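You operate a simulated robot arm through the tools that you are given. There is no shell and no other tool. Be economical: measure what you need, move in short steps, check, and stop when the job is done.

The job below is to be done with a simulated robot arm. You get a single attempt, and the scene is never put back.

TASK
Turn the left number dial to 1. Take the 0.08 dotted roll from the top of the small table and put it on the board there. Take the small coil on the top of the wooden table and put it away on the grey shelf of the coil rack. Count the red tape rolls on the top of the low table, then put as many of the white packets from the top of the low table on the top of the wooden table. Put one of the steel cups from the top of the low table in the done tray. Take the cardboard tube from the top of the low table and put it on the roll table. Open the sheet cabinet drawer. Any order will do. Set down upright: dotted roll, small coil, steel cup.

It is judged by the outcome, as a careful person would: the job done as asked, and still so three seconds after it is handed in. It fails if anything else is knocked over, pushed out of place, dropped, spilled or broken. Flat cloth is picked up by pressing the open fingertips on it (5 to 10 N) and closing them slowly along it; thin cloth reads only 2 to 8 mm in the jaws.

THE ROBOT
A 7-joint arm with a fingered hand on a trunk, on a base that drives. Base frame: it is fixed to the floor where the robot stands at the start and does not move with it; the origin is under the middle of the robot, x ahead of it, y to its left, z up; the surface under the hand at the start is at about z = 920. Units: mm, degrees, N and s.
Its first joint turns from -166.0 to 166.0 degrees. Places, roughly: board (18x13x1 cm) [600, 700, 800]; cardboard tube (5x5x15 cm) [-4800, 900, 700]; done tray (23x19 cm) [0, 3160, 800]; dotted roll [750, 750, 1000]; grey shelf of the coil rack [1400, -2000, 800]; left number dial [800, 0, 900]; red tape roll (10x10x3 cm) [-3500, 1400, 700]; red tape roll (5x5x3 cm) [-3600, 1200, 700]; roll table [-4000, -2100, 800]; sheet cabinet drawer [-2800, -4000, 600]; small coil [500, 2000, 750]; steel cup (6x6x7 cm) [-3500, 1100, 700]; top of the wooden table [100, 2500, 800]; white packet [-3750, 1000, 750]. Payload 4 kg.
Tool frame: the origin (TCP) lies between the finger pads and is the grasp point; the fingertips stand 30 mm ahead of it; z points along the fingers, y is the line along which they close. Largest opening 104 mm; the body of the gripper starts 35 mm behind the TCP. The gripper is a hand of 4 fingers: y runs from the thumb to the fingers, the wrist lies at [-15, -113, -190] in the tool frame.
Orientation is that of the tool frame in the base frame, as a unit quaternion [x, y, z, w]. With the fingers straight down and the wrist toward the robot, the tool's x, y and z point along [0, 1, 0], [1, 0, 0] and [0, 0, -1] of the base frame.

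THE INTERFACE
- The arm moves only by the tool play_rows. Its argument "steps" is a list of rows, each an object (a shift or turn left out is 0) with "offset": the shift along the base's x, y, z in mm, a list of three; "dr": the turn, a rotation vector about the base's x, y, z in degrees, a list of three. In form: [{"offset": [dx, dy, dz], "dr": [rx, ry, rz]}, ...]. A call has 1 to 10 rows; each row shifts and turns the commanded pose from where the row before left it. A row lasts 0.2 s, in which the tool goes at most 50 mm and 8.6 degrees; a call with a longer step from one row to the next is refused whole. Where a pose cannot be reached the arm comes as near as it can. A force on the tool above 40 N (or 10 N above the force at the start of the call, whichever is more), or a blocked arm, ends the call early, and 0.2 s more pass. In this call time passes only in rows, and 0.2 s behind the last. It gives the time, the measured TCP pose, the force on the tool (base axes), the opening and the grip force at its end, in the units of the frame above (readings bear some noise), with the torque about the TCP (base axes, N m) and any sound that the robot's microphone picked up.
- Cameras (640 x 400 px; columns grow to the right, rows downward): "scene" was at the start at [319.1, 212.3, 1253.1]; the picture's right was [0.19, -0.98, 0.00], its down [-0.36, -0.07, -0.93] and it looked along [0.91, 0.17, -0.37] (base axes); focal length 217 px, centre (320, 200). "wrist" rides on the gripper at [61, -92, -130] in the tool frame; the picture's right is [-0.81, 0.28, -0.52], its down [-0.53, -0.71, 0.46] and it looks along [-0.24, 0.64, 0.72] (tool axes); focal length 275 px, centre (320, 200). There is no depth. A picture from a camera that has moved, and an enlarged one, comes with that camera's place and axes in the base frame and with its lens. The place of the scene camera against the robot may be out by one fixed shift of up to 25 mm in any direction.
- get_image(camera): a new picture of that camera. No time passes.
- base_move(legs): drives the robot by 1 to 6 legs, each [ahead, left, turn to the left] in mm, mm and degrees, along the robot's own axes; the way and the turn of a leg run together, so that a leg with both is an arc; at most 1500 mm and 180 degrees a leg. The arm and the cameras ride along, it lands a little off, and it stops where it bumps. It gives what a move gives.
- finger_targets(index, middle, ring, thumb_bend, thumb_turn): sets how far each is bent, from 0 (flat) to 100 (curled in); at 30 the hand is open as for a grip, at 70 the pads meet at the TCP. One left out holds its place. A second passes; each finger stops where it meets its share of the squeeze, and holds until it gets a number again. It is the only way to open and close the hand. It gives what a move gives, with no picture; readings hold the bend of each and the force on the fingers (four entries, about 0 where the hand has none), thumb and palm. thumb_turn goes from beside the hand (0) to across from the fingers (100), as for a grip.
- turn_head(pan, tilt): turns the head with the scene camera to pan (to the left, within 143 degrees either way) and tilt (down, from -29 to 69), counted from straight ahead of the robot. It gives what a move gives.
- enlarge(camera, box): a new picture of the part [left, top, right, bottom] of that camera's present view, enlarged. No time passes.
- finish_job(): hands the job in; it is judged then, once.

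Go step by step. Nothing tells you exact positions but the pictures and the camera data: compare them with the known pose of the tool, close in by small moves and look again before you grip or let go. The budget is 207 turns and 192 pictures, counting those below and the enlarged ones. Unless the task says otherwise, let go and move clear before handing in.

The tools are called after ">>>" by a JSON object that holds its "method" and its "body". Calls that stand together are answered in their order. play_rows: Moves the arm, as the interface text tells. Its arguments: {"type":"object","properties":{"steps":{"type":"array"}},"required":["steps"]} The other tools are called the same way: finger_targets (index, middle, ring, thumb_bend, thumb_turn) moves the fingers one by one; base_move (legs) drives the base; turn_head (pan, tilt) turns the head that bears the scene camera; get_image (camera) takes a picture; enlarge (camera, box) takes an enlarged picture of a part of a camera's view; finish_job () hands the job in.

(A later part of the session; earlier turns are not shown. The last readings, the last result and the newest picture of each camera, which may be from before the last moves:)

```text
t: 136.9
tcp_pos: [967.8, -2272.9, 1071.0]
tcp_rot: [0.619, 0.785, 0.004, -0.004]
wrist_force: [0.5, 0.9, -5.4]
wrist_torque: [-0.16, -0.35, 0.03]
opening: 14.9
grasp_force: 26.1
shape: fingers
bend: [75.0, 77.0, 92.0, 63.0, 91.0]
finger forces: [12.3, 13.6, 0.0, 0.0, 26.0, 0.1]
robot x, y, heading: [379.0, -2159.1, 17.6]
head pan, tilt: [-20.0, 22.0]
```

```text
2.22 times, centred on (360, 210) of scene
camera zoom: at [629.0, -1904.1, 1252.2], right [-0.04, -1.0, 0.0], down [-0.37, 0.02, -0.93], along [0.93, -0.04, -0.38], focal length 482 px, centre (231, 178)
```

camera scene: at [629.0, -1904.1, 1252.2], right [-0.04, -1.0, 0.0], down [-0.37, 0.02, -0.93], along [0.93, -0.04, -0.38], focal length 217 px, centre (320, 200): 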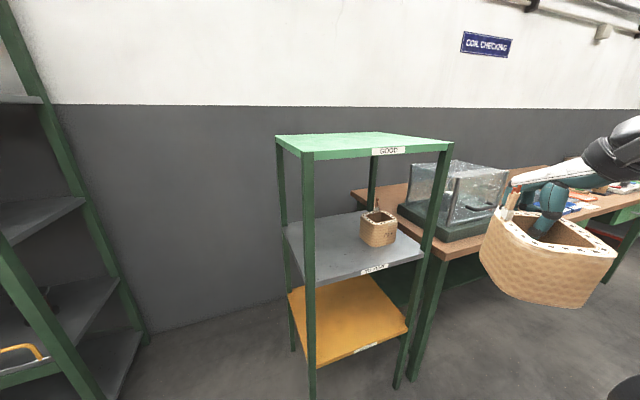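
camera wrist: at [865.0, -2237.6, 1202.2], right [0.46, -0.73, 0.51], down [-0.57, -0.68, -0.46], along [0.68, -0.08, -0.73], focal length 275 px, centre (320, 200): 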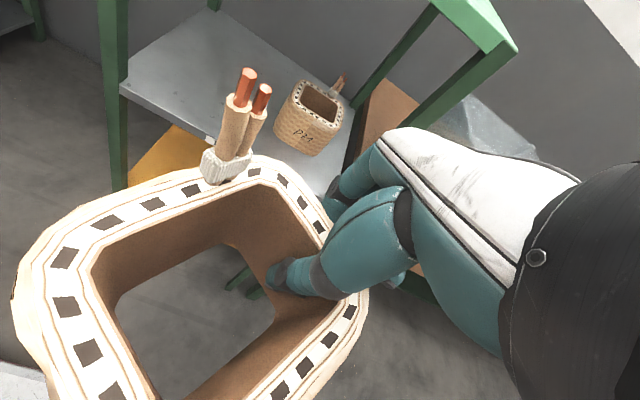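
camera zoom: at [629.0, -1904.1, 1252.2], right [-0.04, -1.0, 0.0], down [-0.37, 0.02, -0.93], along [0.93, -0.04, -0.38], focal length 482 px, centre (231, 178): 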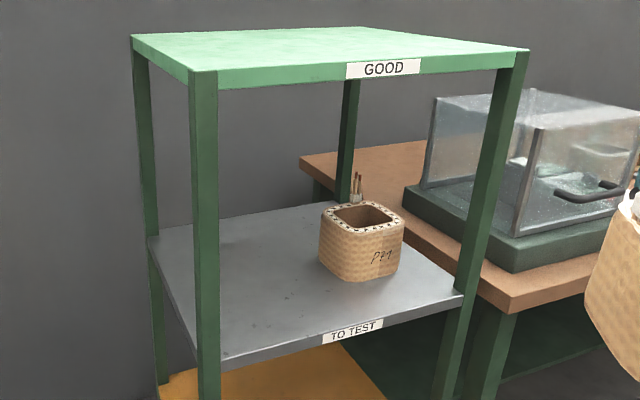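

The grey shelf is the "TO TEST" one. I'll move the coil in front of its free left half at the right height.

>>> {"method": "play_rows", "body": {"steps": [{"offset": [14, 34, -28], "dr": [0, 0, 0.5]}, {"offset": [14, 34, -28], "dr": [0, 0, 0.5]}, {"offset": [14, 34, -28], "dr": [0, 0, 0.5]}, {"offset": [14, 34, -28], "dr": [0, 0, 0.5]}, {"offset": [14, 34, -28], "dr": [0, 0, 0.5]}, {"offset": [14, 33, -26], "dr": [0, 0, 0.5]}]}}

>>> {"method": "turn_head", "body": {"pan": -10, "tilt": 22}}

>>> {"method": "get_image", "body": {"camera": "scene"}}

>>> {"method": "get_image", "body": {"camera": "wrist"}}

```text
t: 138.3
tcp_pos: [1078.9, -2078.2, 926.3]
tcp_rot: [0.599, 0.8, 0.004, -0.004]
wrist_force: [0.2, -0.3, -5.2]
wrist_torque: [-0.15, -0.32, 0.05]
opening: 14.7
grasp_force: 25.6
shape: fingers
bend: [75.0, 77.0, 92.0, 63.0, 91.0]
finger forces: [11.0, 14.5, 0.0, 0.0, 25.8, 0.1]
out of reach, approached as far as the arm can: row 2, 3, 4
robot x, y, heading: [383.8, -2160.3, 17.6]
head pan, tilt: [-20.0, 22.0]
```

```text
t: 139.0
tcp_pos: [1078.1, -2077.5, 927.4]
tcp_rot: [0.599, 0.801, 0.005, -0.004]
wrist_force: [0.9, -0.9, -5.8]
wrist_torque: [-0.15, -0.32, -0.01]
opening: 14.7
grasp_force: 25.7
shape: fingers
bend: [75.0, 77.0, 92.0, 63.0, 91.0]
finger forces: [12.3, 13.1, 0.1, 0.0, 25.7, 0.0]
robot x, y, heading: [383.9, -2159.9, 17.6]
head pan, tilt: [-10.0, 22.0]
```

```text
92 pictures are left
camera scene: at [628.3, -1887.8, 1252.2], right [0.13, -0.99, 0.0], down [-0.37, -0.05, -0.93], along [0.92, 0.12, -0.37], focal length 217 px, centre (320, 200)
```

scene: 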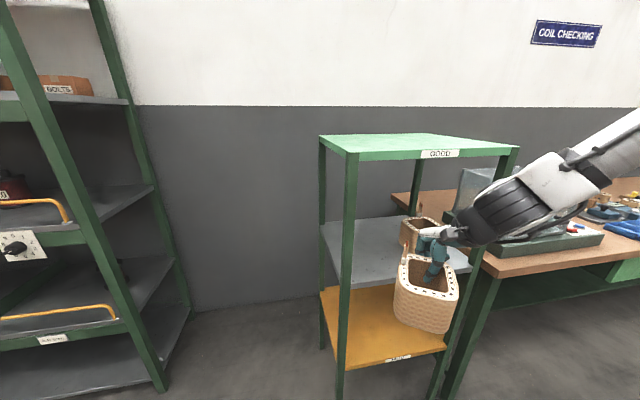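

```text
91 pictures are left
camera wrist: at [974.9, -2047.8, 1058.0], right [0.49, -0.71, 0.51], down [-0.53, -0.71, -0.46], along [0.69, -0.04, -0.73], focal length 275 px, centre (320, 200)
```

wrist: 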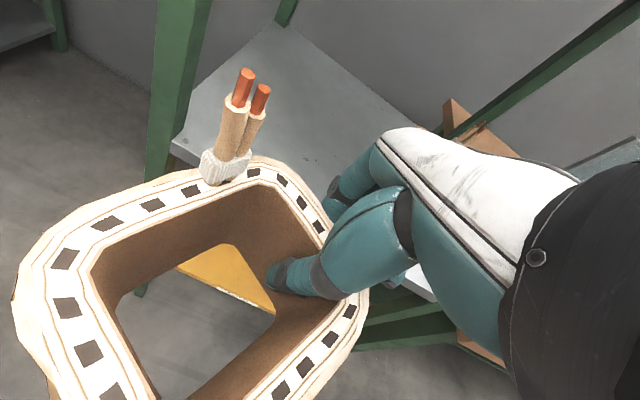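

The path in is clear. I'll push in along the shelf depth by extending the arm.

>>> {"method": "play_rows", "body": {"steps": [{"offset": [36, 11, -3]}, {"offset": [38, 11, -3]}, {"offset": [38, 11, -3]}, {"offset": [38, 11, -3]}]}}

>>> {"method": "get_image", "body": {"camera": "scene"}}

>>> {"method": "get_image", "body": {"camera": "wrist"}}

```text
t: 140.0
tcp_pos: [1234.9, -2030.2, 915.5]
tcp_rot: [0.598, 0.801, 0.005, -0.003]
wrist_force: [-1.0, -0.5, -4.7]
wrist_torque: [-0.13, -0.32, 0.01]
opening: 14.7
grasp_force: 25.7
shape: fingers
bend: [75.0, 77.0, 92.0, 63.0, 91.0]
finger forces: [11.5, 13.7, 0.1, 0.0, 26.0, 0.1]
robot x, y, heading: [382.3, -2155.6, 17.7]
head pan, tilt: [-10.0, 22.0]
```

```text
90 pictures are left
camera scene: at [628.0, -1887.9, 1252.3], right [0.13, -0.99, 0.0], down [-0.37, -0.05, -0.93], along [0.92, 0.12, -0.37], focal length 217 px, centre (320, 200)
```

scene: 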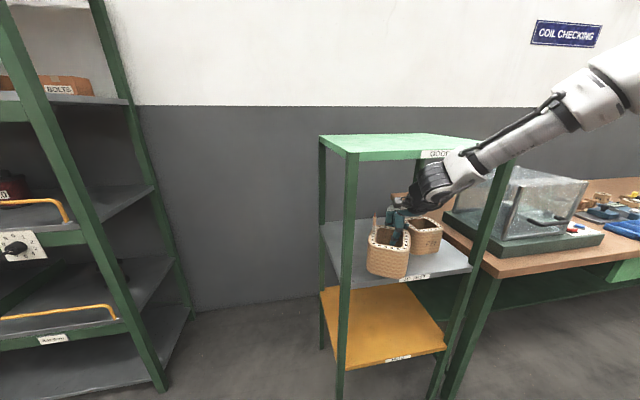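

```text
89 pictures are left
camera wrist: at [1131.4, -2000.4, 1045.7], right [0.49, -0.71, 0.51], down [-0.53, -0.71, -0.46], along [0.69, -0.04, -0.73], focal length 275 px, centre (320, 200)
```

wrist: 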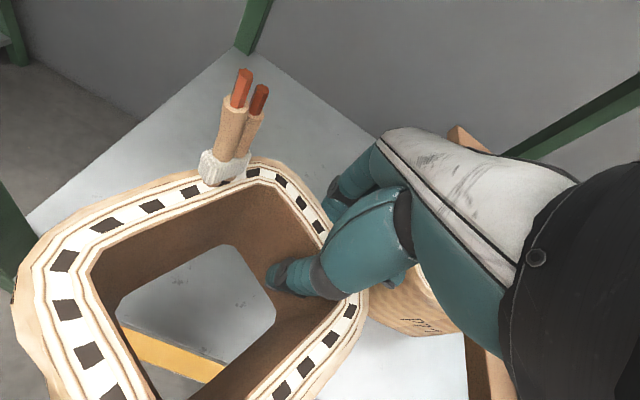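

I'll lower first so the wrist stays well under the top frame, then go in the last 80 mm.

>>> {"method": "play_rows", "body": {"steps": [{"offset": [0, 0, -15]}, {"offset": [0, 0, -15]}, {"offset": [23, 12, 0]}, {"offset": [23, 10, 0]}, {"offset": [23, 9, 0]}]}}

>>> {"method": "enlarge", "body": {"camera": "scene", "box": [300, 110, 540, 310]}}

>>> {"method": "get_image", "body": {"camera": "wrist"}}

```text
t: 141.2
tcp_pos: [1302.4, -2004.7, 882.5]
tcp_rot: [0.599, 0.801, 0.004, -0.004]
wrist_force: [-0.1, 0.2, -6.8]
wrist_torque: [-0.16, -0.34, 0.03]
opening: 14.5
grasp_force: 25.5
shape: fingers
bend: [75.0, 77.0, 92.0, 63.0, 91.0]
finger forces: [12.0, 13.6, 0.0, 0.1, 25.9, 0.1]
robot x, y, heading: [380.1, -2159.7, 17.8]
head pan, tilt: [-10.0, 22.0]
```

```text
2.00 times, centred on (420, 210) of scene
camera zoom: at [628.3, -1887.9, 1252.3], right [0.13, -0.99, 0.0], down [-0.37, -0.05, -0.93], along [0.92, 0.12, -0.37], focal length 434 px, centre (120, 180)
```

zoom: 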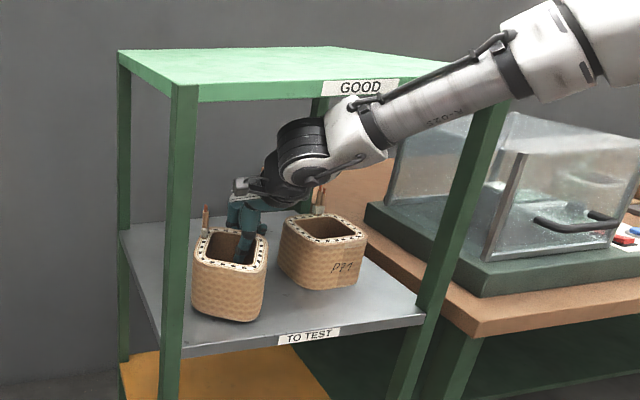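

```text
87 pictures are left
camera wrist: at [1198.8, -1973.5, 1014.0], right [0.49, -0.71, 0.51], down [-0.53, -0.71, -0.46], along [0.69, -0.04, -0.73], focal length 275 px, centre (320, 200)
```

wrist: 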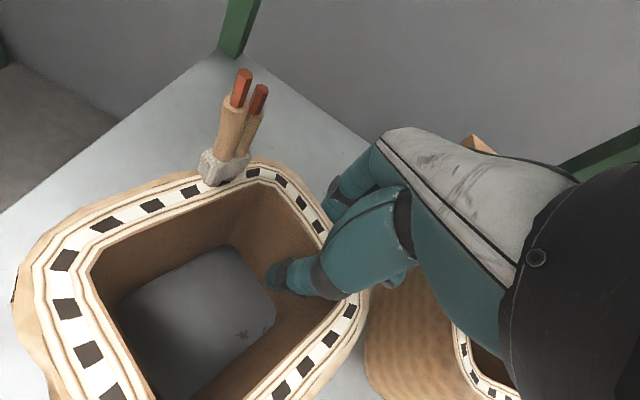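

The coil is over the shelf with clearance on both sides. I'll lower gently to contact.

>>> {"method": "play_rows", "body": {"steps": [{"offset": [0, 0, -5]}, {"offset": [0, 0, -5]}, {"offset": [0, 0, -5]}]}}

>>> {"method": "enlarge", "body": {"camera": "scene", "box": [360, 200, 460, 290]}}

```text
t: 142.0
tcp_pos: [1303.1, -2004.5, 867.4]
tcp_rot: [0.599, 0.801, 0.005, -0.004]
wrist_force: [1.3, -0.2, 3.6]
wrist_torque: [0.01, 0.21, 0.08]
opening: 14.7
grasp_force: 22.3
shape: fingers
bend: [75.0, 77.0, 92.0, 63.0, 91.0]
finger forces: [11.6, 11.6, 0.0, 0.0, 21.6, 0.1]
robot x, y, heading: [378.1, -2158.0, 17.6]
head pan, tilt: [-10.0, 22.0]
```

```text
4.44 times, centred on (410, 245) of scene
camera zoom: at [628.2, -1887.9, 1252.3], right [0.13, -0.99, 0.0], down [-0.37, -0.05, -0.93], along [0.92, 0.12, -0.37], focal length 964 px, centre (-80, 0)
```

zoom: 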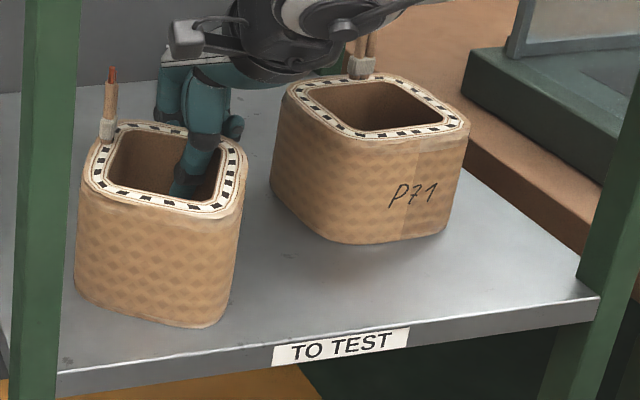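

It has touched down. I'll loosen gradually.

>>> {"method": "finger_targets", "body": {"index": 68, "middle": 68, "ring": 66, "thumb_bend": 66}}

>>> {"method": "play_rows", "body": {"steps": [{"offset": [0, 0, -4]}]}}

>>> {"method": "enlarge", "body": {"camera": "scene", "box": [360, 200, 460, 290]}}

```text
t: 143.0
tcp_pos: [1302.1, -2004.2, 867.9]
tcp_rot: [0.599, 0.801, 0.005, -0.005]
wrist_force: [-2.4, 1.8, 3.2]
wrist_torque: [0.08, 0.05, -0.06]
opening: 17.8
grasp_force: 4.7
shape: fingers
bend: [66.0, 68.0, 66.0, 62.0, 94.0]
finger forces: [3.3, 0.0, 0.1, 0.0, 5.9, 0.1]
robot x, y, heading: [379.1, -2157.3, 17.7]
head pan, tilt: [-10.0, 22.0]
```

```text
t: 143.4
tcp_pos: [1300.7, -2004.3, 864.3]
tcp_rot: [0.599, 0.801, 0.005, -0.004]
wrist_force: [-0.9, 1.9, 6.3]
wrist_torque: [0.07, 0.05, -0.08]
opening: 18.2
grasp_force: 4.7
shape: fingers
bend: [65.0, 68.0, 66.0, 63.0, 95.0]
finger forces: [4.0, 0.1, 0.0, 0.0, 5.4, 0.1]
robot x, y, heading: [382.2, -2160.4, 17.5]
head pan, tilt: [-10.0, 22.0]
```

```text
4.44 times, centred on (410, 245) of scene
camera zoom: at [628.0, -1887.9, 1252.3], right [0.13, -0.99, 0.0], down [-0.37, -0.05, -0.93], along [0.92, 0.12, -0.37], focal length 964 px, centre (-80, 0)
```

zoom: 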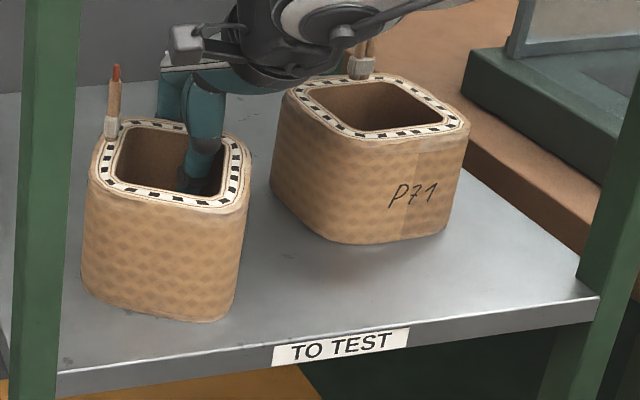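

Settling well. I'll open the hand fully.

>>> {"method": "finger_targets", "body": {"index": 44, "middle": 44, "ring": 44, "thumb_bend": 44}}

>>> {"method": "enlarge", "body": {"camera": "scene", "box": [360, 200, 460, 290]}}

>>> {"method": "get_image", "body": {"camera": "wrist"}}

```text
t: 144.4
tcp_pos: [1300.9, -2002.8, 863.5]
tcp_rot: [0.598, 0.801, 0.004, -0.005]
wrist_force: [1.3, 0.4, 0.0]
wrist_torque: [-0.02, 0.02, -0.05]
opening: 66.4
grasp_force: 0.1
shape: fingers
bend: [44.0, 44.0, 44.0, 45.0, 97.0]
finger forces: [0.0, 0.0, 0.1, 0.0, 0.8, 0.1]
robot x, y, heading: [379.6, -2156.5, 17.7]
head pan, tilt: [-10.0, 22.0]
```

```text
4.44 times, centred on (410, 245) of scene
camera zoom: at [628.3, -1887.8, 1252.2], right [0.13, -0.99, 0.0], down [-0.37, -0.05, -0.93], along [0.92, 0.12, -0.37], focal length 964 px, centre (-80, 0)
```

zoom: 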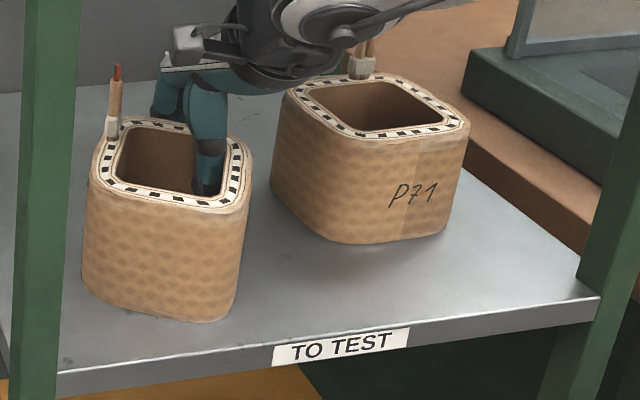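

```text
83 pictures are left
camera wrist: at [1197.3, -1973.3, 995.0], right [0.49, -0.71, 0.51], down [-0.53, -0.71, -0.46], along [0.69, -0.04, -0.73], focal length 275 px, centre (320, 200)
```

wrist: 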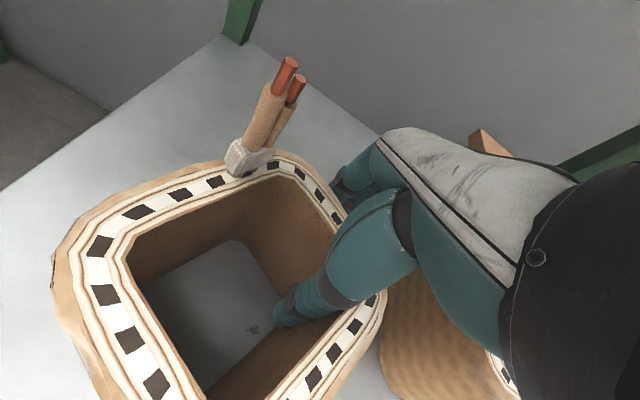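

The coil stands on the grey shelf. To get the hand out under the top frame, I'll raise it while tilting so the wrist stays low.

>>> {"method": "play_rows", "body": {"steps": [{"offset": [0, 0, 12]}, {"offset": [0, 0, 12]}, {"offset": [0, 0, 11], "dr": [1.4, -4.8, 0]}, {"offset": [0, 0, 11], "dr": [1.4, -4.8, 0]}, {"offset": [0, 0, 11], "dr": [1.4, -4.8, 0]}, {"offset": [0, 0, 11], "dr": [1.4, -4.8, 0]}]}}

>>> {"method": "enlarge", "body": {"camera": "scene", "box": [320, 130, 500, 290]}}

>>> {"method": "get_image", "body": {"camera": "wrist"}}

```text
t: 145.8
tcp_pos: [1301.5, -2002.7, 934.2]
tcp_rot: [0.589, 0.789, 0.144, 0.101]
wrist_force: [0.0, 0.9, -0.1]
wrist_torque: [-0.01, 0.02, 0.0]
opening: 67.4
grasp_force: 0.0
shape: fingers
bend: [44.0, 44.0, 44.0, 44.0, 97.0]
finger forces: [0.0, 0.0, 0.1, 0.0, 0.0, 0.0]
robot x, y, heading: [382.2, -2158.2, 17.4]
head pan, tilt: [-10.0, 22.0]
```

```text
2.50 times, centred on (410, 210) of scene
camera zoom: at [628.2, -1887.8, 1252.2], right [0.13, -0.99, 0.0], down [-0.37, -0.05, -0.93], along [0.92, 0.12, -0.37], focal length 542 px, centre (95, 175)
```

zoom: 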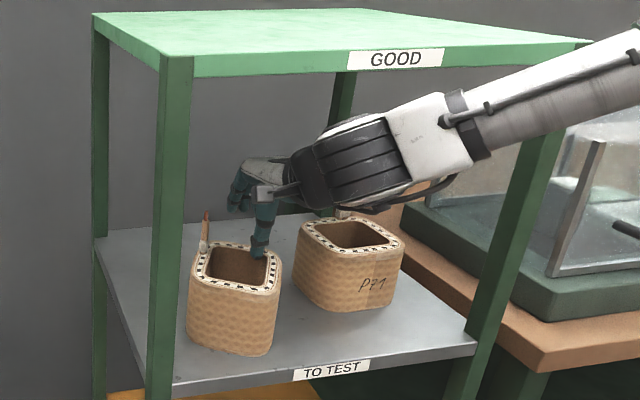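

```text
81 pictures are left
camera wrist: at [1160.5, -1982.6, 1024.2], right [0.31, -0.76, 0.57], down [-0.34, -0.65, -0.68], along [0.89, 0.02, -0.46], focal length 275 px, centre (320, 200)
```

wrist: 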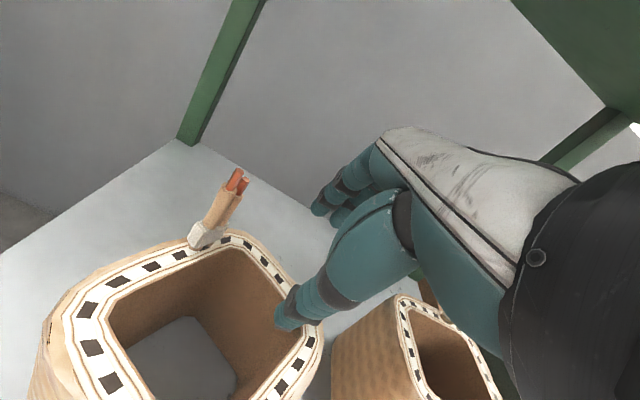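

The hand is clear above the coil, so I'll raise slightly and back the base straight out.

>>> {"method": "play_rows", "body": {"steps": [{"offset": [0, 0, 10]}]}}

>>> {"method": "base_move", "body": {"legs": [[-450, 0, 0]]}}

>>> {"method": "get_image", "body": {"camera": "scene"}}

```text
t: 146.2
tcp_pos: [1302.9, -2000.9, 943.0]
tcp_rot: [0.588, 0.79, 0.144, 0.1]
wrist_force: [0.1, 0.9, 0.5]
wrist_torque: [0.0, -0.01, -0.02]
opening: 67.0
grasp_force: 0.0
shape: fingers
bend: [44.0, 44.0, 44.0, 44.0, 97.0]
finger forces: [0.0, 0.0, 0.0, 0.1, 0.0, 0.0]
robot x, y, heading: [376.8, -2157.1, 17.9]
head pan, tilt: [-10.0, 22.0]
```

```text
t: 148.9
tcp_pos: [895.9, -2138.7, 943.5]
tcp_rot: [0.592, 0.786, 0.143, 0.101]
wrist_force: [-0.6, -0.2, -0.9]
wrist_torque: [0.0, -0.02, 0.02]
opening: 67.2
grasp_force: 0.1
shape: fingers
bend: [44.0, 44.0, 44.0, 44.0, 97.0]
finger forces: [0.0, 0.0, 0.0, 0.0, 0.0, 0.0]
robot x, y, heading: [-26.0, -2283.4, 17.1]
head pan, tilt: [-10.0, 22.0]
stopped in leg 1: the robot was blocked; the commanded pose is now the measured one
```

```text
80 pictures are left
camera scene: at [222.8, -2018.6, 1252.3], right [0.12, -0.99, 0.0], down [-0.37, -0.05, -0.93], along [0.92, 0.11, -0.37], focal length 217 px, centre (320, 200)
```

scene: 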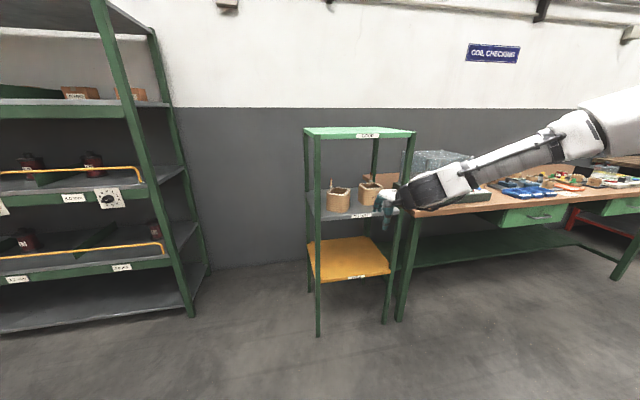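

The robot bumped something behind it. I'll move forward a little, fold the arm in, and look behind.

>>> {"method": "base_move", "body": {"legs": [[60, 0, 0]]}}

>>> {"method": "play_rows", "body": {"steps": [{"offset": [-38, -12, 20], "dr": [-1.4, 4.8, 0]}, {"offset": [-38, -12, 20], "dr": [-1.4, 4.8, 0]}, {"offset": [-38, -12, 20], "dr": [-1.4, 4.8, 0]}, {"offset": [-38, -12, 20], "dr": [-1.4, 4.8, 0]}, {"offset": [-38, -12, 20]}, {"offset": [-38, -12, 20]}, {"offset": [-38, -12, 20]}, {"offset": [-38, -12, 10]}, {"offset": [-30, -10, 10]}]}}

>>> {"method": "turn_head", "body": {"pan": 135, "tilt": 20}}

>>> {"method": "get_image", "body": {"camera": "scene"}}

>>> {"method": "turn_head", "body": {"pan": -140, "tilt": 20}}

>>> {"method": "get_image", "body": {"camera": "scene"}}

```text
t: 149.9
tcp_pos: [952.3, -2121.5, 942.9]
tcp_rot: [0.593, 0.786, 0.144, 0.102]
wrist_force: [0.4, 0.2, 0.1]
wrist_torque: [-0.05, 0.0, -0.01]
opening: 67.6
grasp_force: 0.1
shape: fingers
bend: [44.0, 44.0, 44.0, 44.0, 97.0]
finger forces: [0.0, 0.0, 0.1, 0.0, 0.1, 0.1]
robot x, y, heading: [30.4, -2271.1, 17.0]
head pan, tilt: [-10.0, 22.0]
```

```text
t: 151.9
tcp_pos: [616.8, -2230.0, 1101.3]
tcp_rot: [0.602, 0.799, 0.004, -0.003]
wrist_force: [0.6, 0.3, 0.2]
wrist_torque: [0.02, -0.02, 0.02]
opening: 67.3
grasp_force: 0.0
shape: fingers
bend: [44.0, 44.0, 44.0, 44.0, 97.0]
finger forces: [0.0, 0.1, 0.0, 0.1, 0.0, 0.1]
robot x, y, heading: [30.7, -2267.2, 17.3]
head pan, tilt: [-10.0, 22.0]
```

```text
t: 154.2
tcp_pos: [618.9, -2229.2, 1101.4]
tcp_rot: [0.603, 0.798, 0.004, -0.003]
wrist_force: [0.1, 0.9, -0.2]
wrist_torque: [0.02, 0.01, 0.0]
opening: 67.5
grasp_force: 0.1
shape: fingers
bend: [44.0, 44.0, 44.0, 44.0, 97.0]
finger forces: [0.0, 0.0, 0.1, 0.0, 0.1, 0.1]
robot x, y, heading: [29.7, -2270.1, 17.2]
head pan, tilt: [135.0, 20.0]
```

```text
79 pictures are left
camera scene: at [105.3, -1969.0, 1255.5], right [0.47, 0.88, 0.0], down [0.3, -0.16, -0.94], along [-0.83, 0.44, -0.34], focal length 217 px, centre (320, 200)
```

scene: 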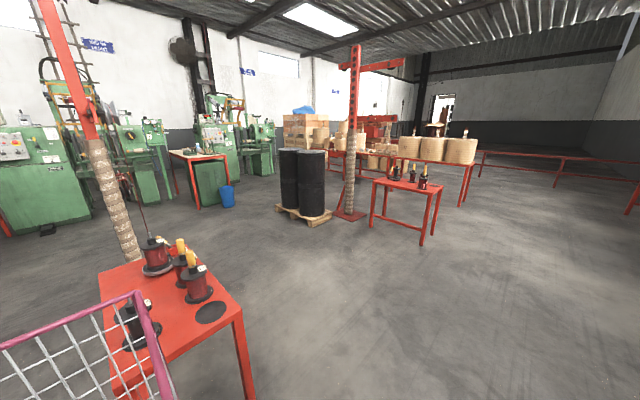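

```text
t: 157.9
tcp_pos: [619.3, -2229.4, 1101.1]
tcp_rot: [0.603, 0.798, 0.004, -0.003]
wrist_force: [-0.1, -0.2, -0.3]
wrist_torque: [-0.03, 0.0, -0.01]
opening: 67.5
grasp_force: 0.0
shape: fingers
bend: [44.0, 44.0, 44.0, 44.0, 97.0]
finger forces: [0.0, 0.0, 0.1, 0.0, 0.1, 0.0]
robot x, y, heading: [28.3, -2271.1, 17.0]
head pan, tilt: [-140.0, 20.0]
```

```text
78 pictures are left
camera scene: at [136.8, -2090.9, 1255.5], right [-0.84, 0.54, 0.0], down [0.19, 0.29, -0.94], along [-0.51, -0.79, -0.34], focal length 217 px, centre (320, 200)
```

scene: 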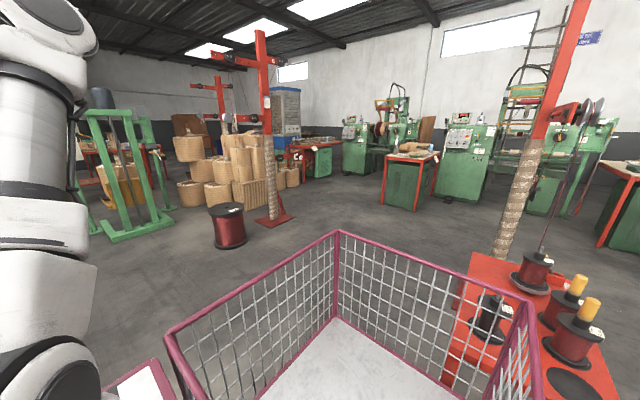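

The robot carries a mesh basket at its rear, and the basket touched a red coil table behind. Everything there still looks upright. I'll drive back along the open aisle toward the start area and look west to the low table.

>>> {"method": "base_move", "body": {"legs": [[380, 0, 0], [0, 1400, 0], [0, 1400, 0]]}}

>>> {"method": "turn_head", "body": {"pan": 125, "tilt": 12}}

>>> {"method": "get_image", "body": {"camera": "scene"}}

```text
t: 173.6
tcp_pos: [110.4, 593.0, 1102.2]
tcp_rot: [0.573, 0.82, 0.004, -0.003]
wrist_force: [-0.7, 0.5, 0.5]
wrist_torque: [0.01, 0.01, -0.01]
opening: 67.3
grasp_force: 0.0
shape: fingers
bend: [44.0, 44.0, 44.0, 44.0, 97.0]
finger forces: [0.1, 0.0, 0.0, 0.0, 0.0, 0.0]
robot x, y, heading: [-476.1, 510.9, 21.3]
head pan, tilt: [-140.0, 20.0]
```

```text
t: 177.3
tcp_pos: [109.9, 594.2, 1101.3]
tcp_rot: [0.573, 0.819, 0.004, -0.002]
wrist_force: [-0.7, -0.2, 0.2]
wrist_torque: [-0.01, 0.01, 0.04]
opening: 67.3
grasp_force: 0.0
shape: fingers
bend: [44.0, 44.0, 44.0, 44.0, 97.0]
finger forces: [0.0, 0.1, 0.1, 0.0, 0.1, 0.1]
robot x, y, heading: [-476.6, 508.5, 21.0]
head pan, tilt: [125.0, 12.0]
```

```text
77 pictures are left
camera scene: at [-414.1, 831.3, 1268.6], right [0.56, 0.83, 0.0], down [0.17, -0.12, -0.98], along [-0.81, 0.55, -0.21], focal length 217 px, centre (320, 200)
```

scene: 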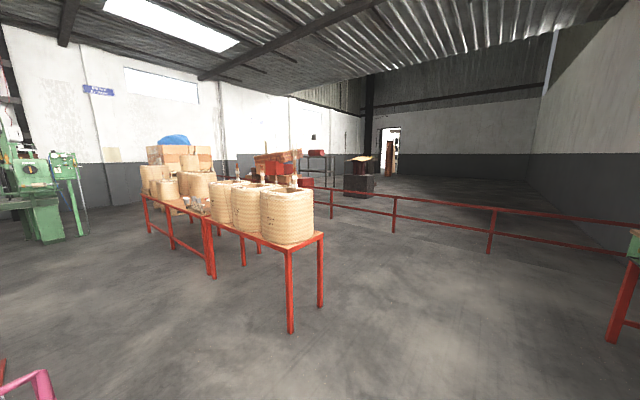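

The low table is the long red table running west. I'll tuck the arm in, turn to face it, and strafe along the aisle south of it.

>>> {"method": "play_rows", "body": {"steps": [{"offset": [-40, -16, 15]}, {"offset": [-40, -16, 15]}, {"offset": [-40, -16, 15]}]}}

>>> {"method": "base_move", "body": {"legs": [[0, 0, 86], [380, 0, 0], [0, 1300, 0], [0, 1300, 0]]}}

>>> {"method": "turn_head", "body": {"pan": 15, "tilt": 25}}

>>> {"method": "get_image", "body": {"camera": "scene"}}

```text
t: 178.1
tcp_pos: [-9.8, 544.6, 1150.5]
tcp_rot: [0.573, 0.82, 0.004, -0.002]
wrist_force: [-0.2, -0.3, -0.1]
wrist_torque: [-0.04, -0.02, -0.01]
opening: 67.6
grasp_force: 0.0
shape: fingers
bend: [44.0, 44.0, 44.0, 44.0, 97.0]
finger forces: [0.0, 0.0, 0.0, 0.0, 0.0, 0.1]
robot x, y, heading: [-471.4, 507.3, 21.3]
head pan, tilt: [125.0, 12.0]
```

```text
t: 196.2
tcp_pos: [-3047.2, 634.9, 1150.6]
tcp_rot: [-0.118, 0.993, 0.001, -0.005]
wrist_force: [0.4, -0.2, 0.3]
wrist_torque: [-0.01, -0.03, -0.01]
opening: 67.2
grasp_force: 0.0
shape: fingers
bend: [44.0, 44.0, 44.0, 44.0, 97.0]
finger forces: [0.0, 0.1, 0.0, 0.0, 0.0, 0.0]
robot x, y, heading: [-3068.6, 165.1, 104.4]
head pan, tilt: [125.0, 12.0]
```

```text
t: 198.1
tcp_pos: [-3046.5, 634.5, 1152.4]
tcp_rot: [-0.117, 0.993, 0.001, -0.004]
wrist_force: [-0.6, -0.1, 0.5]
wrist_torque: [-0.01, 0.02, -0.02]
opening: 67.6
grasp_force: 0.0
shape: fingers
bend: [44.0, 44.0, 44.0, 44.0, 97.0]
finger forces: [0.1, 0.0, 0.0, 0.1, 0.0, 0.1]
robot x, y, heading: [-3066.6, 167.5, 104.5]
head pan, tilt: [15.0, 25.0]
```

```text
76 pictures are left
camera scene: at [-3379.0, 423.2, 1247.4], right [0.87, 0.49, 0.0], down [0.21, -0.37, -0.91], along [-0.45, 0.79, -0.42], focal length 217 px, centre (320, 200)
```

scene: 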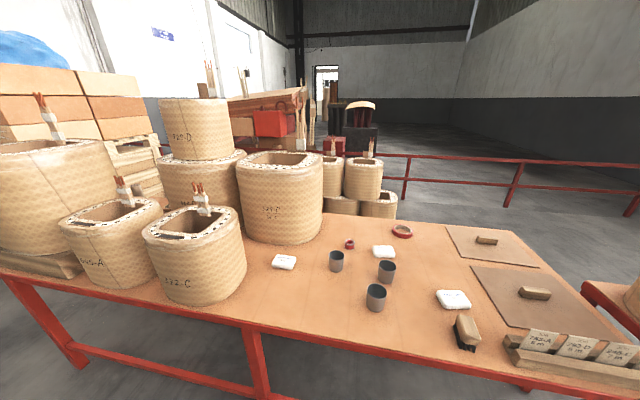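

I can see cups, white packets, and red tape rolls. I'll zoom in to count.

>>> {"method": "enlarge", "body": {"camera": "scene", "box": [250, 200, 500, 350]}}

>>> {"method": "turn_head", "body": {"pan": 55, "tilt": 25}}

>>> {"method": "get_image", "body": {"camera": "scene"}}

```text
2.56 times, centred on (375, 275) of scene
camera zoom: at [-3379.0, 423.2, 1247.4], right [0.87, 0.49, 0.0], down [0.21, -0.37, -0.91], along [-0.45, 0.79, -0.42], focal length 555 px, centre (179, 8)
```

zoom: 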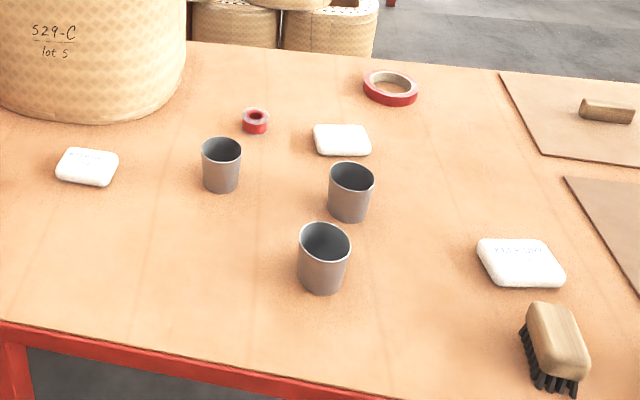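

```text
t: 199.2
tcp_pos: [-3047.5, 634.9, 1152.0]
tcp_rot: [-0.116, 0.993, 0.002, -0.004]
wrist_force: [0.1, -0.3, 0.4]
wrist_torque: [-0.01, -0.02, 0.0]
opening: 67.4
grasp_force: 0.1
shape: fingers
bend: [44.0, 44.0, 44.0, 44.0, 97.0]
finger forces: [0.1, 0.0, 0.0, 0.1, 0.0, 0.0]
robot x, y, heading: [-3067.6, 166.2, 104.6]
head pan, tilt: [55.0, 25.0]
```

```text
74 pictures are left
camera scene: at [-3419.8, 375.4, 1247.4], right [0.35, 0.94, 0.0], down [0.4, -0.15, -0.91], along [-0.85, 0.32, -0.42], focal length 217 px, centre (320, 200)
```

scene: 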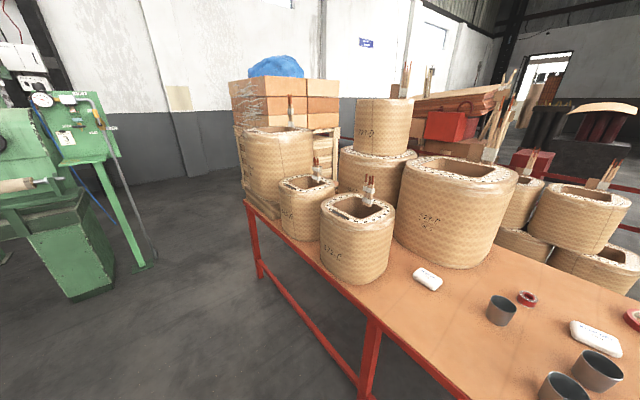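

There are two red tape rolls, so two white packets go to the wooden table. I'll start with the packet near the brush, at about [-3264, 1005].

>>> {"method": "base_move", "body": {"legs": [[0, 110, 0]]}}

>>> {"method": "play_rows", "body": {"steps": [{"offset": [-8, 34, -30], "dr": [0, 0, 2]}, {"offset": [-8, 34, -30], "dr": [0, 0, 2]}, {"offset": [-8, 34, -30], "dr": [0, 0, 2]}, {"offset": [-8, 34, -30], "dr": [0, 0, 2]}, {"offset": [-8, 34, -30], "dr": [0, 0, 2]}, {"offset": [-8, 34, -30], "dr": [0, 0, 2]}, {"offset": [-8, 34, -30], "dr": [0, 0, 2]}, {"offset": [-8, 34, -30], "dr": [0, 0, 2]}]}}

>>> {"method": "get_image", "body": {"camera": "wrist"}}

```text
t: 200.4
tcp_pos: [-3154.1, 606.5, 1152.1]
tcp_rot: [-0.116, 0.993, 0.002, -0.005]
wrist_force: [-0.2, 0.0, -0.1]
wrist_torque: [-0.02, 0.02, 0.0]
opening: 67.4
grasp_force: 0.1
shape: fingers
bend: [44.0, 44.0, 44.0, 44.0, 97.0]
finger forces: [0.0, 0.1, 0.0, 0.0, 0.1, 0.0]
robot x, y, heading: [-3176.1, 137.4, 104.5]
head pan, tilt: [55.0, 25.0]
```

```text
t: 202.2
tcp_pos: [-3212.8, 892.0, 936.3]
tcp_rot: [-0.254, 0.967, 0.001, -0.005]
wrist_force: [0.0, -0.2, 0.3]
wrist_torque: [0.02, 0.01, 0.02]
opening: 67.1
grasp_force: 0.1
shape: fingers
bend: [44.0, 44.0, 44.0, 44.0, 97.0]
finger forces: [0.0, 0.0, 0.0, 0.0, 0.1, 0.0]
out of reach, approached as far as the arm can: row 1, 2, 3
robot x, y, heading: [-3176.8, 137.3, 104.4]
head pan, tilt: [55.0, 25.0]
```

```text
73 pictures are left
camera wrist: at [-3220.0, 781.9, 1066.8], right [0.58, 0.64, 0.51], down [0.81, -0.36, -0.46], along [-0.11, 0.68, -0.72], focal length 275 px, centre (320, 200)
```

wrist: 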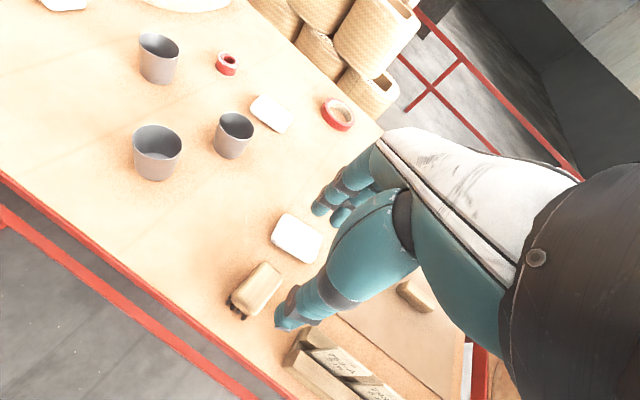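

>>> {"method": "play_rows", "body": {"steps": [{"offset": [-6, 35, -20]}, {"offset": [-6, 35, -20]}]}}

>>> {"method": "get_image", "body": {"camera": "wrist"}}

```text
t: 202.8
tcp_pos: [-3225.9, 963.8, 895.0]
tcp_rot: [-0.254, 0.967, 0.0, -0.005]
wrist_force: [-1.0, -0.7, -0.2]
wrist_torque: [0.03, -0.02, -0.03]
opening: 67.3
grasp_force: 0.0
shape: fingers
bend: [44.0, 44.0, 44.0, 44.0, 97.0]
finger forces: [0.0, 0.0, 0.0, 0.0, 0.1, 0.0]
robot x, y, heading: [-3174.6, 135.2, 104.6]
head pan, tilt: [55.0, 25.0]
```

```text
72 pictures are left
camera wrist: at [-3232.3, 852.9, 1026.0], right [0.58, 0.64, 0.51], down [0.81, -0.36, -0.46], along [-0.11, 0.68, -0.72], focal length 275 px, centre (320, 200)
```

wrist: 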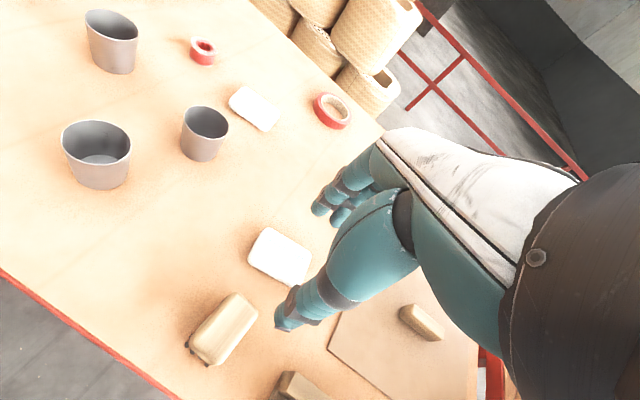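

The packet centre is about [-3245, 1040] on a surface near z 680, and the hand yaw already matches its short axis. I'll hover above it.

>>> {"method": "finger_targets", "body": {"index": 38, "middle": 38, "ring": 38, "thumb_bend": 38}}

>>> {"method": "play_rows", "body": {"steps": [{"offset": [-9, 38, -25]}, {"offset": [-9, 38, -25]}, {"offset": [0, 0, -40]}]}}

>>> {"method": "get_image", "body": {"camera": "wrist"}}

```text
t: 203.8
tcp_pos: [-3225.7, 963.1, 895.3]
tcp_rot: [-0.253, 0.967, 0.001, -0.005]
wrist_force: [-1.2, -1.0, 0.0]
wrist_torque: [-0.03, 0.0, 0.0]
opening: 82.4
grasp_force: 0.1
shape: fingers
bend: [38.0, 38.0, 38.0, 38.0, 97.0]
finger forces: [0.0, 0.0, 0.1, 0.0, 0.0, 0.0]
robot x, y, heading: [-3173.5, 139.0, 104.3]
head pan, tilt: [55.0, 25.0]
```

```text
t: 204.6
tcp_pos: [-3246.5, 1039.9, 807.0]
tcp_rot: [-0.253, 0.967, 0.0, -0.005]
wrist_force: [-0.4, 0.5, 1.1]
wrist_torque: [0.02, -0.02, 0.01]
opening: 83.0
grasp_force: 0.0
shape: fingers
bend: [38.0, 38.0, 38.0, 38.0, 97.0]
finger forces: [0.0, 0.0, 0.1, 0.0, 0.0, 0.0]
robot x, y, heading: [-3177.7, 133.8, 104.0]
head pan, tilt: [55.0, 25.0]
```

```text
71 pictures are left
camera wrist: at [-3252.3, 929.3, 937.7], right [0.58, 0.64, 0.51], down [0.81, -0.36, -0.46], along [-0.11, 0.68, -0.72], focal length 275 px, centre (320, 200)
```

wrist: 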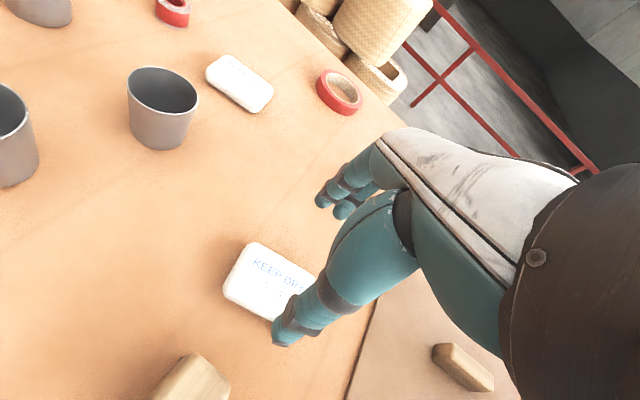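

The "KEEP DRY" packet is well centred. I'll descend, slowing near the table.

>>> {"method": "play_rows", "body": {"steps": [{"offset": [1, 4, -40]}, {"offset": [0, 0, -35]}, {"offset": [0, 0, -10]}, {"offset": [0, 0, -8]}, {"offset": [0, 0, -6]}]}}

>>> {"method": "get_image", "body": {"camera": "wrist"}}

```text
t: 205.8
tcp_pos: [-3245.9, 1040.3, 707.9]
tcp_rot: [-0.253, 0.967, 0.001, -0.005]
wrist_force: [0.7, -0.5, 0.3]
wrist_torque: [0.01, 0.01, -0.01]
opening: 83.4
grasp_force: 0.2
shape: fingers
bend: [38.0, 38.0, 38.0, 38.0, 97.0]
finger forces: [0.3, 0.0, 0.0, 0.1, 0.0, 0.0]
robot x, y, heading: [-3176.8, 136.3, 104.3]
head pan, tilt: [55.0, 25.0]
```

```text
70 pictures are left
camera wrist: at [-3250.8, 930.7, 839.0], right [0.58, 0.64, 0.51], down [0.81, -0.36, -0.46], along [-0.11, 0.68, -0.72], focal length 275 px, centre (320, 200)
```

wrist: 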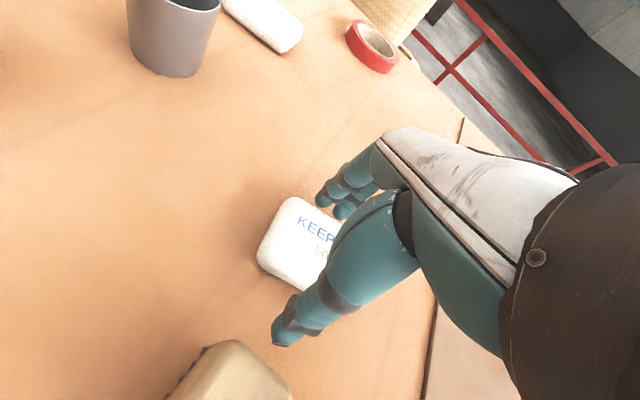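

>>> {"method": "play_rows", "body": {"steps": [{"offset": [0, 2, -4]}]}}

>>> {"method": "finger_targets", "body": {"index": 62, "middle": 62, "ring": 62, "thumb_bend": 62}}

>>> {"method": "play_rows", "body": {"steps": [{"offset": [0, 0, 10]}, {"offset": [0, 0, 20]}, {"offset": [0, 0, 30]}]}}

>>> {"method": "get_image", "body": {"camera": "wrist"}}

```text
t: 206.2
tcp_pos: [-3244.8, 1043.6, 703.9]
tcp_rot: [-0.253, 0.968, 0.001, -0.005]
wrist_force: [-0.3, -0.9, 0.0]
wrist_torque: [0.01, -0.01, 0.02]
opening: 82.9
grasp_force: 0.2
shape: fingers
bend: [38.0, 38.0, 38.0, 38.0, 97.0]
finger forces: [0.1, 0.0, 0.0, 0.0, 0.1, 0.0]
robot x, y, heading: [-3175.0, 137.6, 104.3]
head pan, tilt: [55.0, 25.0]
```

```text
t: 207.2
tcp_pos: [-3246.4, 1043.8, 704.3]
tcp_rot: [-0.252, 0.968, 0.0, -0.005]
wrist_force: [-0.3, -0.3, -0.1]
wrist_torque: [0.04, 0.04, -0.01]
opening: 55.3
grasp_force: 14.8
shape: fingers
bend: [53.0, 56.0, 57.0, 48.0, 95.0]
finger forces: [6.1, 5.3, 3.8, 0.0, 15.3, 0.0]
robot x, y, heading: [-3174.6, 136.1, 104.3]
head pan, tilt: [55.0, 25.0]
```

```text
t: 208.0
tcp_pos: [-3245.5, 1045.6, 765.5]
tcp_rot: [-0.253, 0.967, 0.0, -0.005]
wrist_force: [0.3, 0.5, -1.1]
wrist_torque: [0.03, -0.01, -0.04]
opening: 55.4
grasp_force: 15.6
shape: fingers
bend: [53.0, 56.0, 57.0, 48.0, 95.0]
finger forces: [6.0, 5.4, 3.8, 0.0, 15.3, 0.1]
robot x, y, heading: [-3175.3, 134.1, 104.2]
head pan, tilt: [55.0, 25.0]
```

```text
69 pictures are left
camera wrist: at [-3250.9, 934.7, 896.2], right [0.58, 0.64, 0.51], down [0.81, -0.36, -0.46], along [-0.11, 0.68, -0.72], focal length 275 px, centre (320, 200)
```

wrist: 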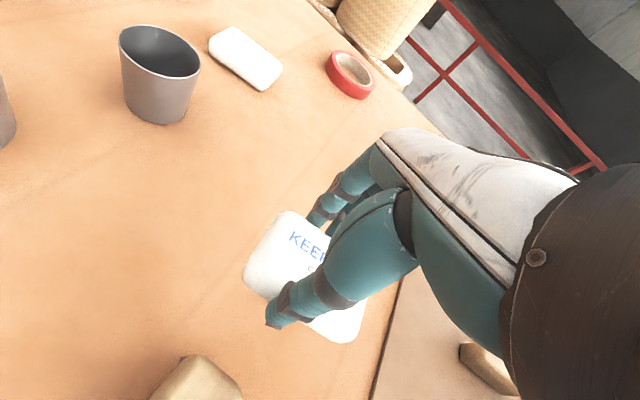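

The packet is held (55 mm across). I'll raise and tuck the arm, then carry it to the wooden table.

>>> {"method": "play_rows", "body": {"steps": [{"offset": [0, 0, 45]}, {"offset": [0, 0, 45]}, {"offset": [5, -20, 45]}, {"offset": [10, -36, 32]}, {"offset": [10, -36, 32]}, {"offset": [10, -40, 25]}, {"offset": [10, -40, 25]}, {"offset": [10, -40, 25]}, {"offset": [11, -42, 10]}, {"offset": [11, -42, 10]}]}}

>>> {"method": "base_move", "body": {"legs": [[100, 0, 0], [0, -1250, 0], [0, -1250, 0], [0, 0, -84], [0, 1030, 0], [660, 0, 0]]}}

>>> {"method": "turn_head", "body": {"pan": 0, "tilt": 32}}

>>> {"method": "get_image", "body": {"camera": "scene"}}

```text
t: 210.2
tcp_pos: [-3167.7, 749.2, 1056.7]
tcp_rot: [-0.253, 0.968, 0.001, -0.005]
wrist_force: [-0.2, 0.2, 0.7]
wrist_torque: [-0.01, 0.02, 0.02]
opening: 55.1
grasp_force: 15.0
shape: fingers
bend: [54.0, 56.0, 57.0, 48.0, 95.0]
finger forces: [5.9, 5.2, 3.8, 0.1, 15.0, 0.0]
robot x, y, heading: [-3179.2, 135.4, 104.4]
head pan, tilt: [55.0, 25.0]
```

```text
t: 234.8
tcp_pos: [105.0, 2110.6, 1057.1]
tcp_rot: [0.462, 0.887, 0.003, -0.003]
wrist_force: [-0.5, -0.5, -0.2]
wrist_torque: [-0.01, -0.02, 0.04]
opening: 54.9
grasp_force: 14.2
shape: fingers
bend: [54.0, 57.0, 57.0, 48.0, 95.0]
finger forces: [5.8, 4.8, 3.6, 0.1, 14.3, 0.1]
robot x, y, heading: [-507.3, 2058.4, 20.0]
head pan, tilt: [55.0, 25.0]
```

```text
t: 236.1
tcp_pos: [104.2, 2111.0, 1056.4]
tcp_rot: [0.461, 0.887, 0.003, -0.003]
wrist_force: [0.1, 0.4, 0.5]
wrist_torque: [0.02, -0.02, -0.01]
opening: 55.2
grasp_force: 14.2
shape: fingers
bend: [54.0, 57.0, 57.0, 48.0, 95.0]
finger forces: [5.8, 4.9, 3.6, 0.0, 14.3, 0.0]
robot x, y, heading: [-502.9, 2056.6, 20.1]
head pan, tilt: [0.0, 32.0]
```

```text
68 pictures are left
camera scene: at [-276.4, 2352.8, 1236.3], right [0.35, -0.94, 0.0], down [-0.5, -0.18, -0.85], along [0.8, 0.29, -0.53], focal length 217 px, centre (320, 200)
```

scene: 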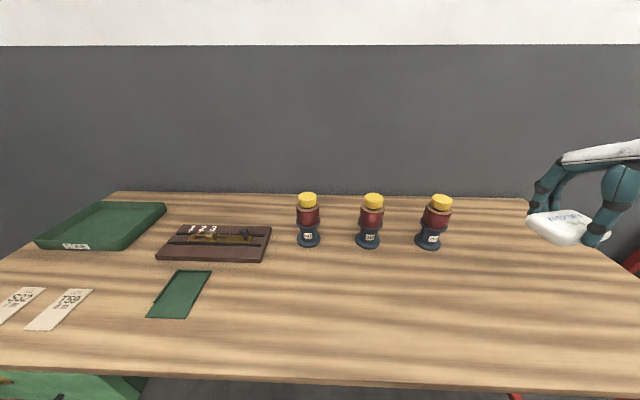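

I'm at the wooden table with a free area in front of the hand. I'll lower the packet there.

>>> {"method": "play_rows", "body": {"steps": [{"offset": [16, -5, -34]}, {"offset": [16, -5, -34]}, {"offset": [16, -5, -34]}, {"offset": [16, -5, -34]}, {"offset": [16, -5, -34]}, {"offset": [16, -5, -25]}, {"offset": [0, 0, -10]}]}}

>>> {"method": "play_rows", "body": {"steps": [{"offset": [0, 0, -5]}, {"offset": [0, 0, -5]}, {"offset": [0, 0, -4]}]}}

>>> {"method": "get_image", "body": {"camera": "wrist"}}

```text
t: 237.7
tcp_pos: [202.3, 2083.1, 849.8]
tcp_rot: [0.46, 0.888, 0.003, -0.004]
wrist_force: [-0.6, 0.3, -0.1]
wrist_torque: [-0.01, 0.0, -0.01]
opening: 54.8
grasp_force: 14.1
shape: fingers
bend: [54.0, 57.0, 57.0, 48.0, 95.0]
finger forces: [5.7, 4.8, 3.5, 0.0, 14.0, 0.0]
out of reach, approached as far as the arm can: row 3
robot x, y, heading: [-503.6, 2055.5, 20.1]
head pan, tilt: [0.0, 32.0]
```

```text
t: 238.5
tcp_pos: [203.1, 2082.5, 839.7]
tcp_rot: [0.46, 0.888, 0.004, -0.002]
wrist_force: [1.3, 3.4, 25.2]
wrist_torque: [0.04, -0.03, 0.11]
opening: 55.2
grasp_force: 17.5
shape: fingers
bend: [55.0, 57.0, 57.0, 48.0, 95.0]
finger forces: [7.1, 6.3, 4.8, 0.0, 17.0, 0.0]
robot x, y, heading: [-505.7, 2056.5, 20.3]
head pan, tilt: [0.0, 32.0]
```

```text
67 pictures are left
camera wrist: at [94.1, 2077.1, 970.1], right [0.69, -0.51, 0.51], down [-0.28, -0.84, -0.46], along [0.67, 0.18, -0.72], focal length 275 px, centre (320, 200)
```

wrist: 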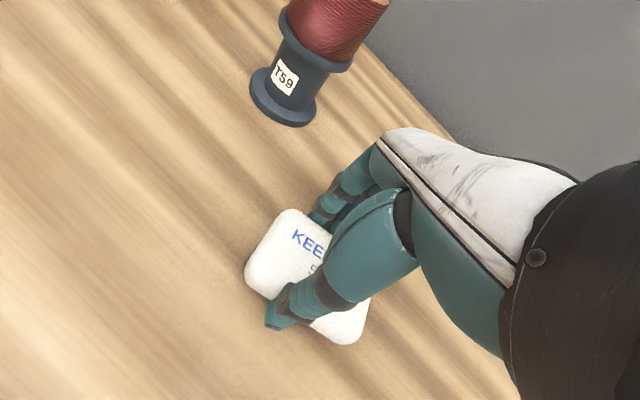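

It is on the table. I'll release and lift away.

>>> {"method": "finger_targets", "body": {"index": 40, "middle": 40, "ring": 40, "thumb_bend": 34}}

>>> {"method": "play_rows", "body": {"steps": [{"offset": [0, 0, 20]}, {"offset": [0, 0, 40]}, {"offset": [0, 0, 45]}, {"offset": [-10, 0, 45]}, {"offset": [-20, -8, 40]}, {"offset": [-40, -14, 20]}, {"offset": [-40, -14, 10]}]}}

>>> {"method": "get_image", "body": {"camera": "wrist"}}

```text
t: 239.5
tcp_pos: [202.7, 2081.8, 839.0]
tcp_rot: [0.461, 0.888, 0.004, -0.003]
wrist_force: [0.0, 0.3, 1.0]
wrist_torque: [0.0, -0.02, 0.04]
opening: 85.2
grasp_force: 0.1
shape: fingers
bend: [40.0, 40.0, 40.0, 34.0, 97.0]
finger forces: [0.0, 0.1, 0.0, 0.0, 0.1, 0.0]
robot x, y, heading: [-507.8, 2056.3, 20.0]
head pan, tilt: [0.0, 32.0]
```

```text
t: 241.1
tcp_pos: [93.0, 2044.4, 1056.6]
tcp_rot: [0.461, 0.888, 0.003, -0.004]
wrist_force: [0.2, 0.2, -0.3]
wrist_torque: [-0.03, 0.01, -0.01]
opening: 85.5
grasp_force: 0.0
shape: fingers
bend: [40.0, 40.0, 40.0, 34.0, 97.0]
finger forces: [0.0, 0.0, 0.0, 0.0, 0.0, 0.0]
robot x, y, heading: [-503.4, 2058.8, 20.3]
head pan, tilt: [0.0, 32.0]
```

```text
66 pictures are left
camera wrist: at [-15.2, 2039.6, 1188.3], right [0.69, -0.51, 0.51], down [-0.28, -0.84, -0.46], along [0.66, 0.18, -0.73], focal length 275 px, centre (320, 200)
```

wrist: 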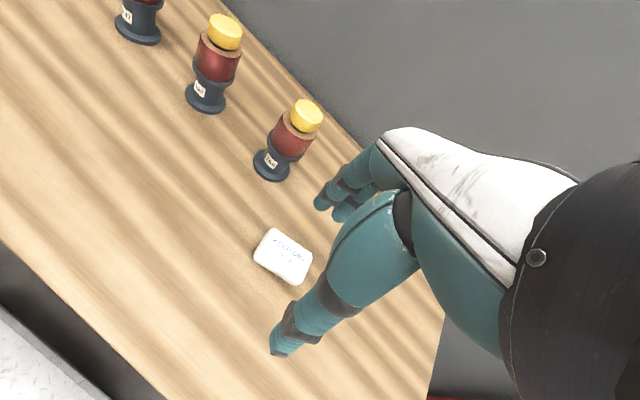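

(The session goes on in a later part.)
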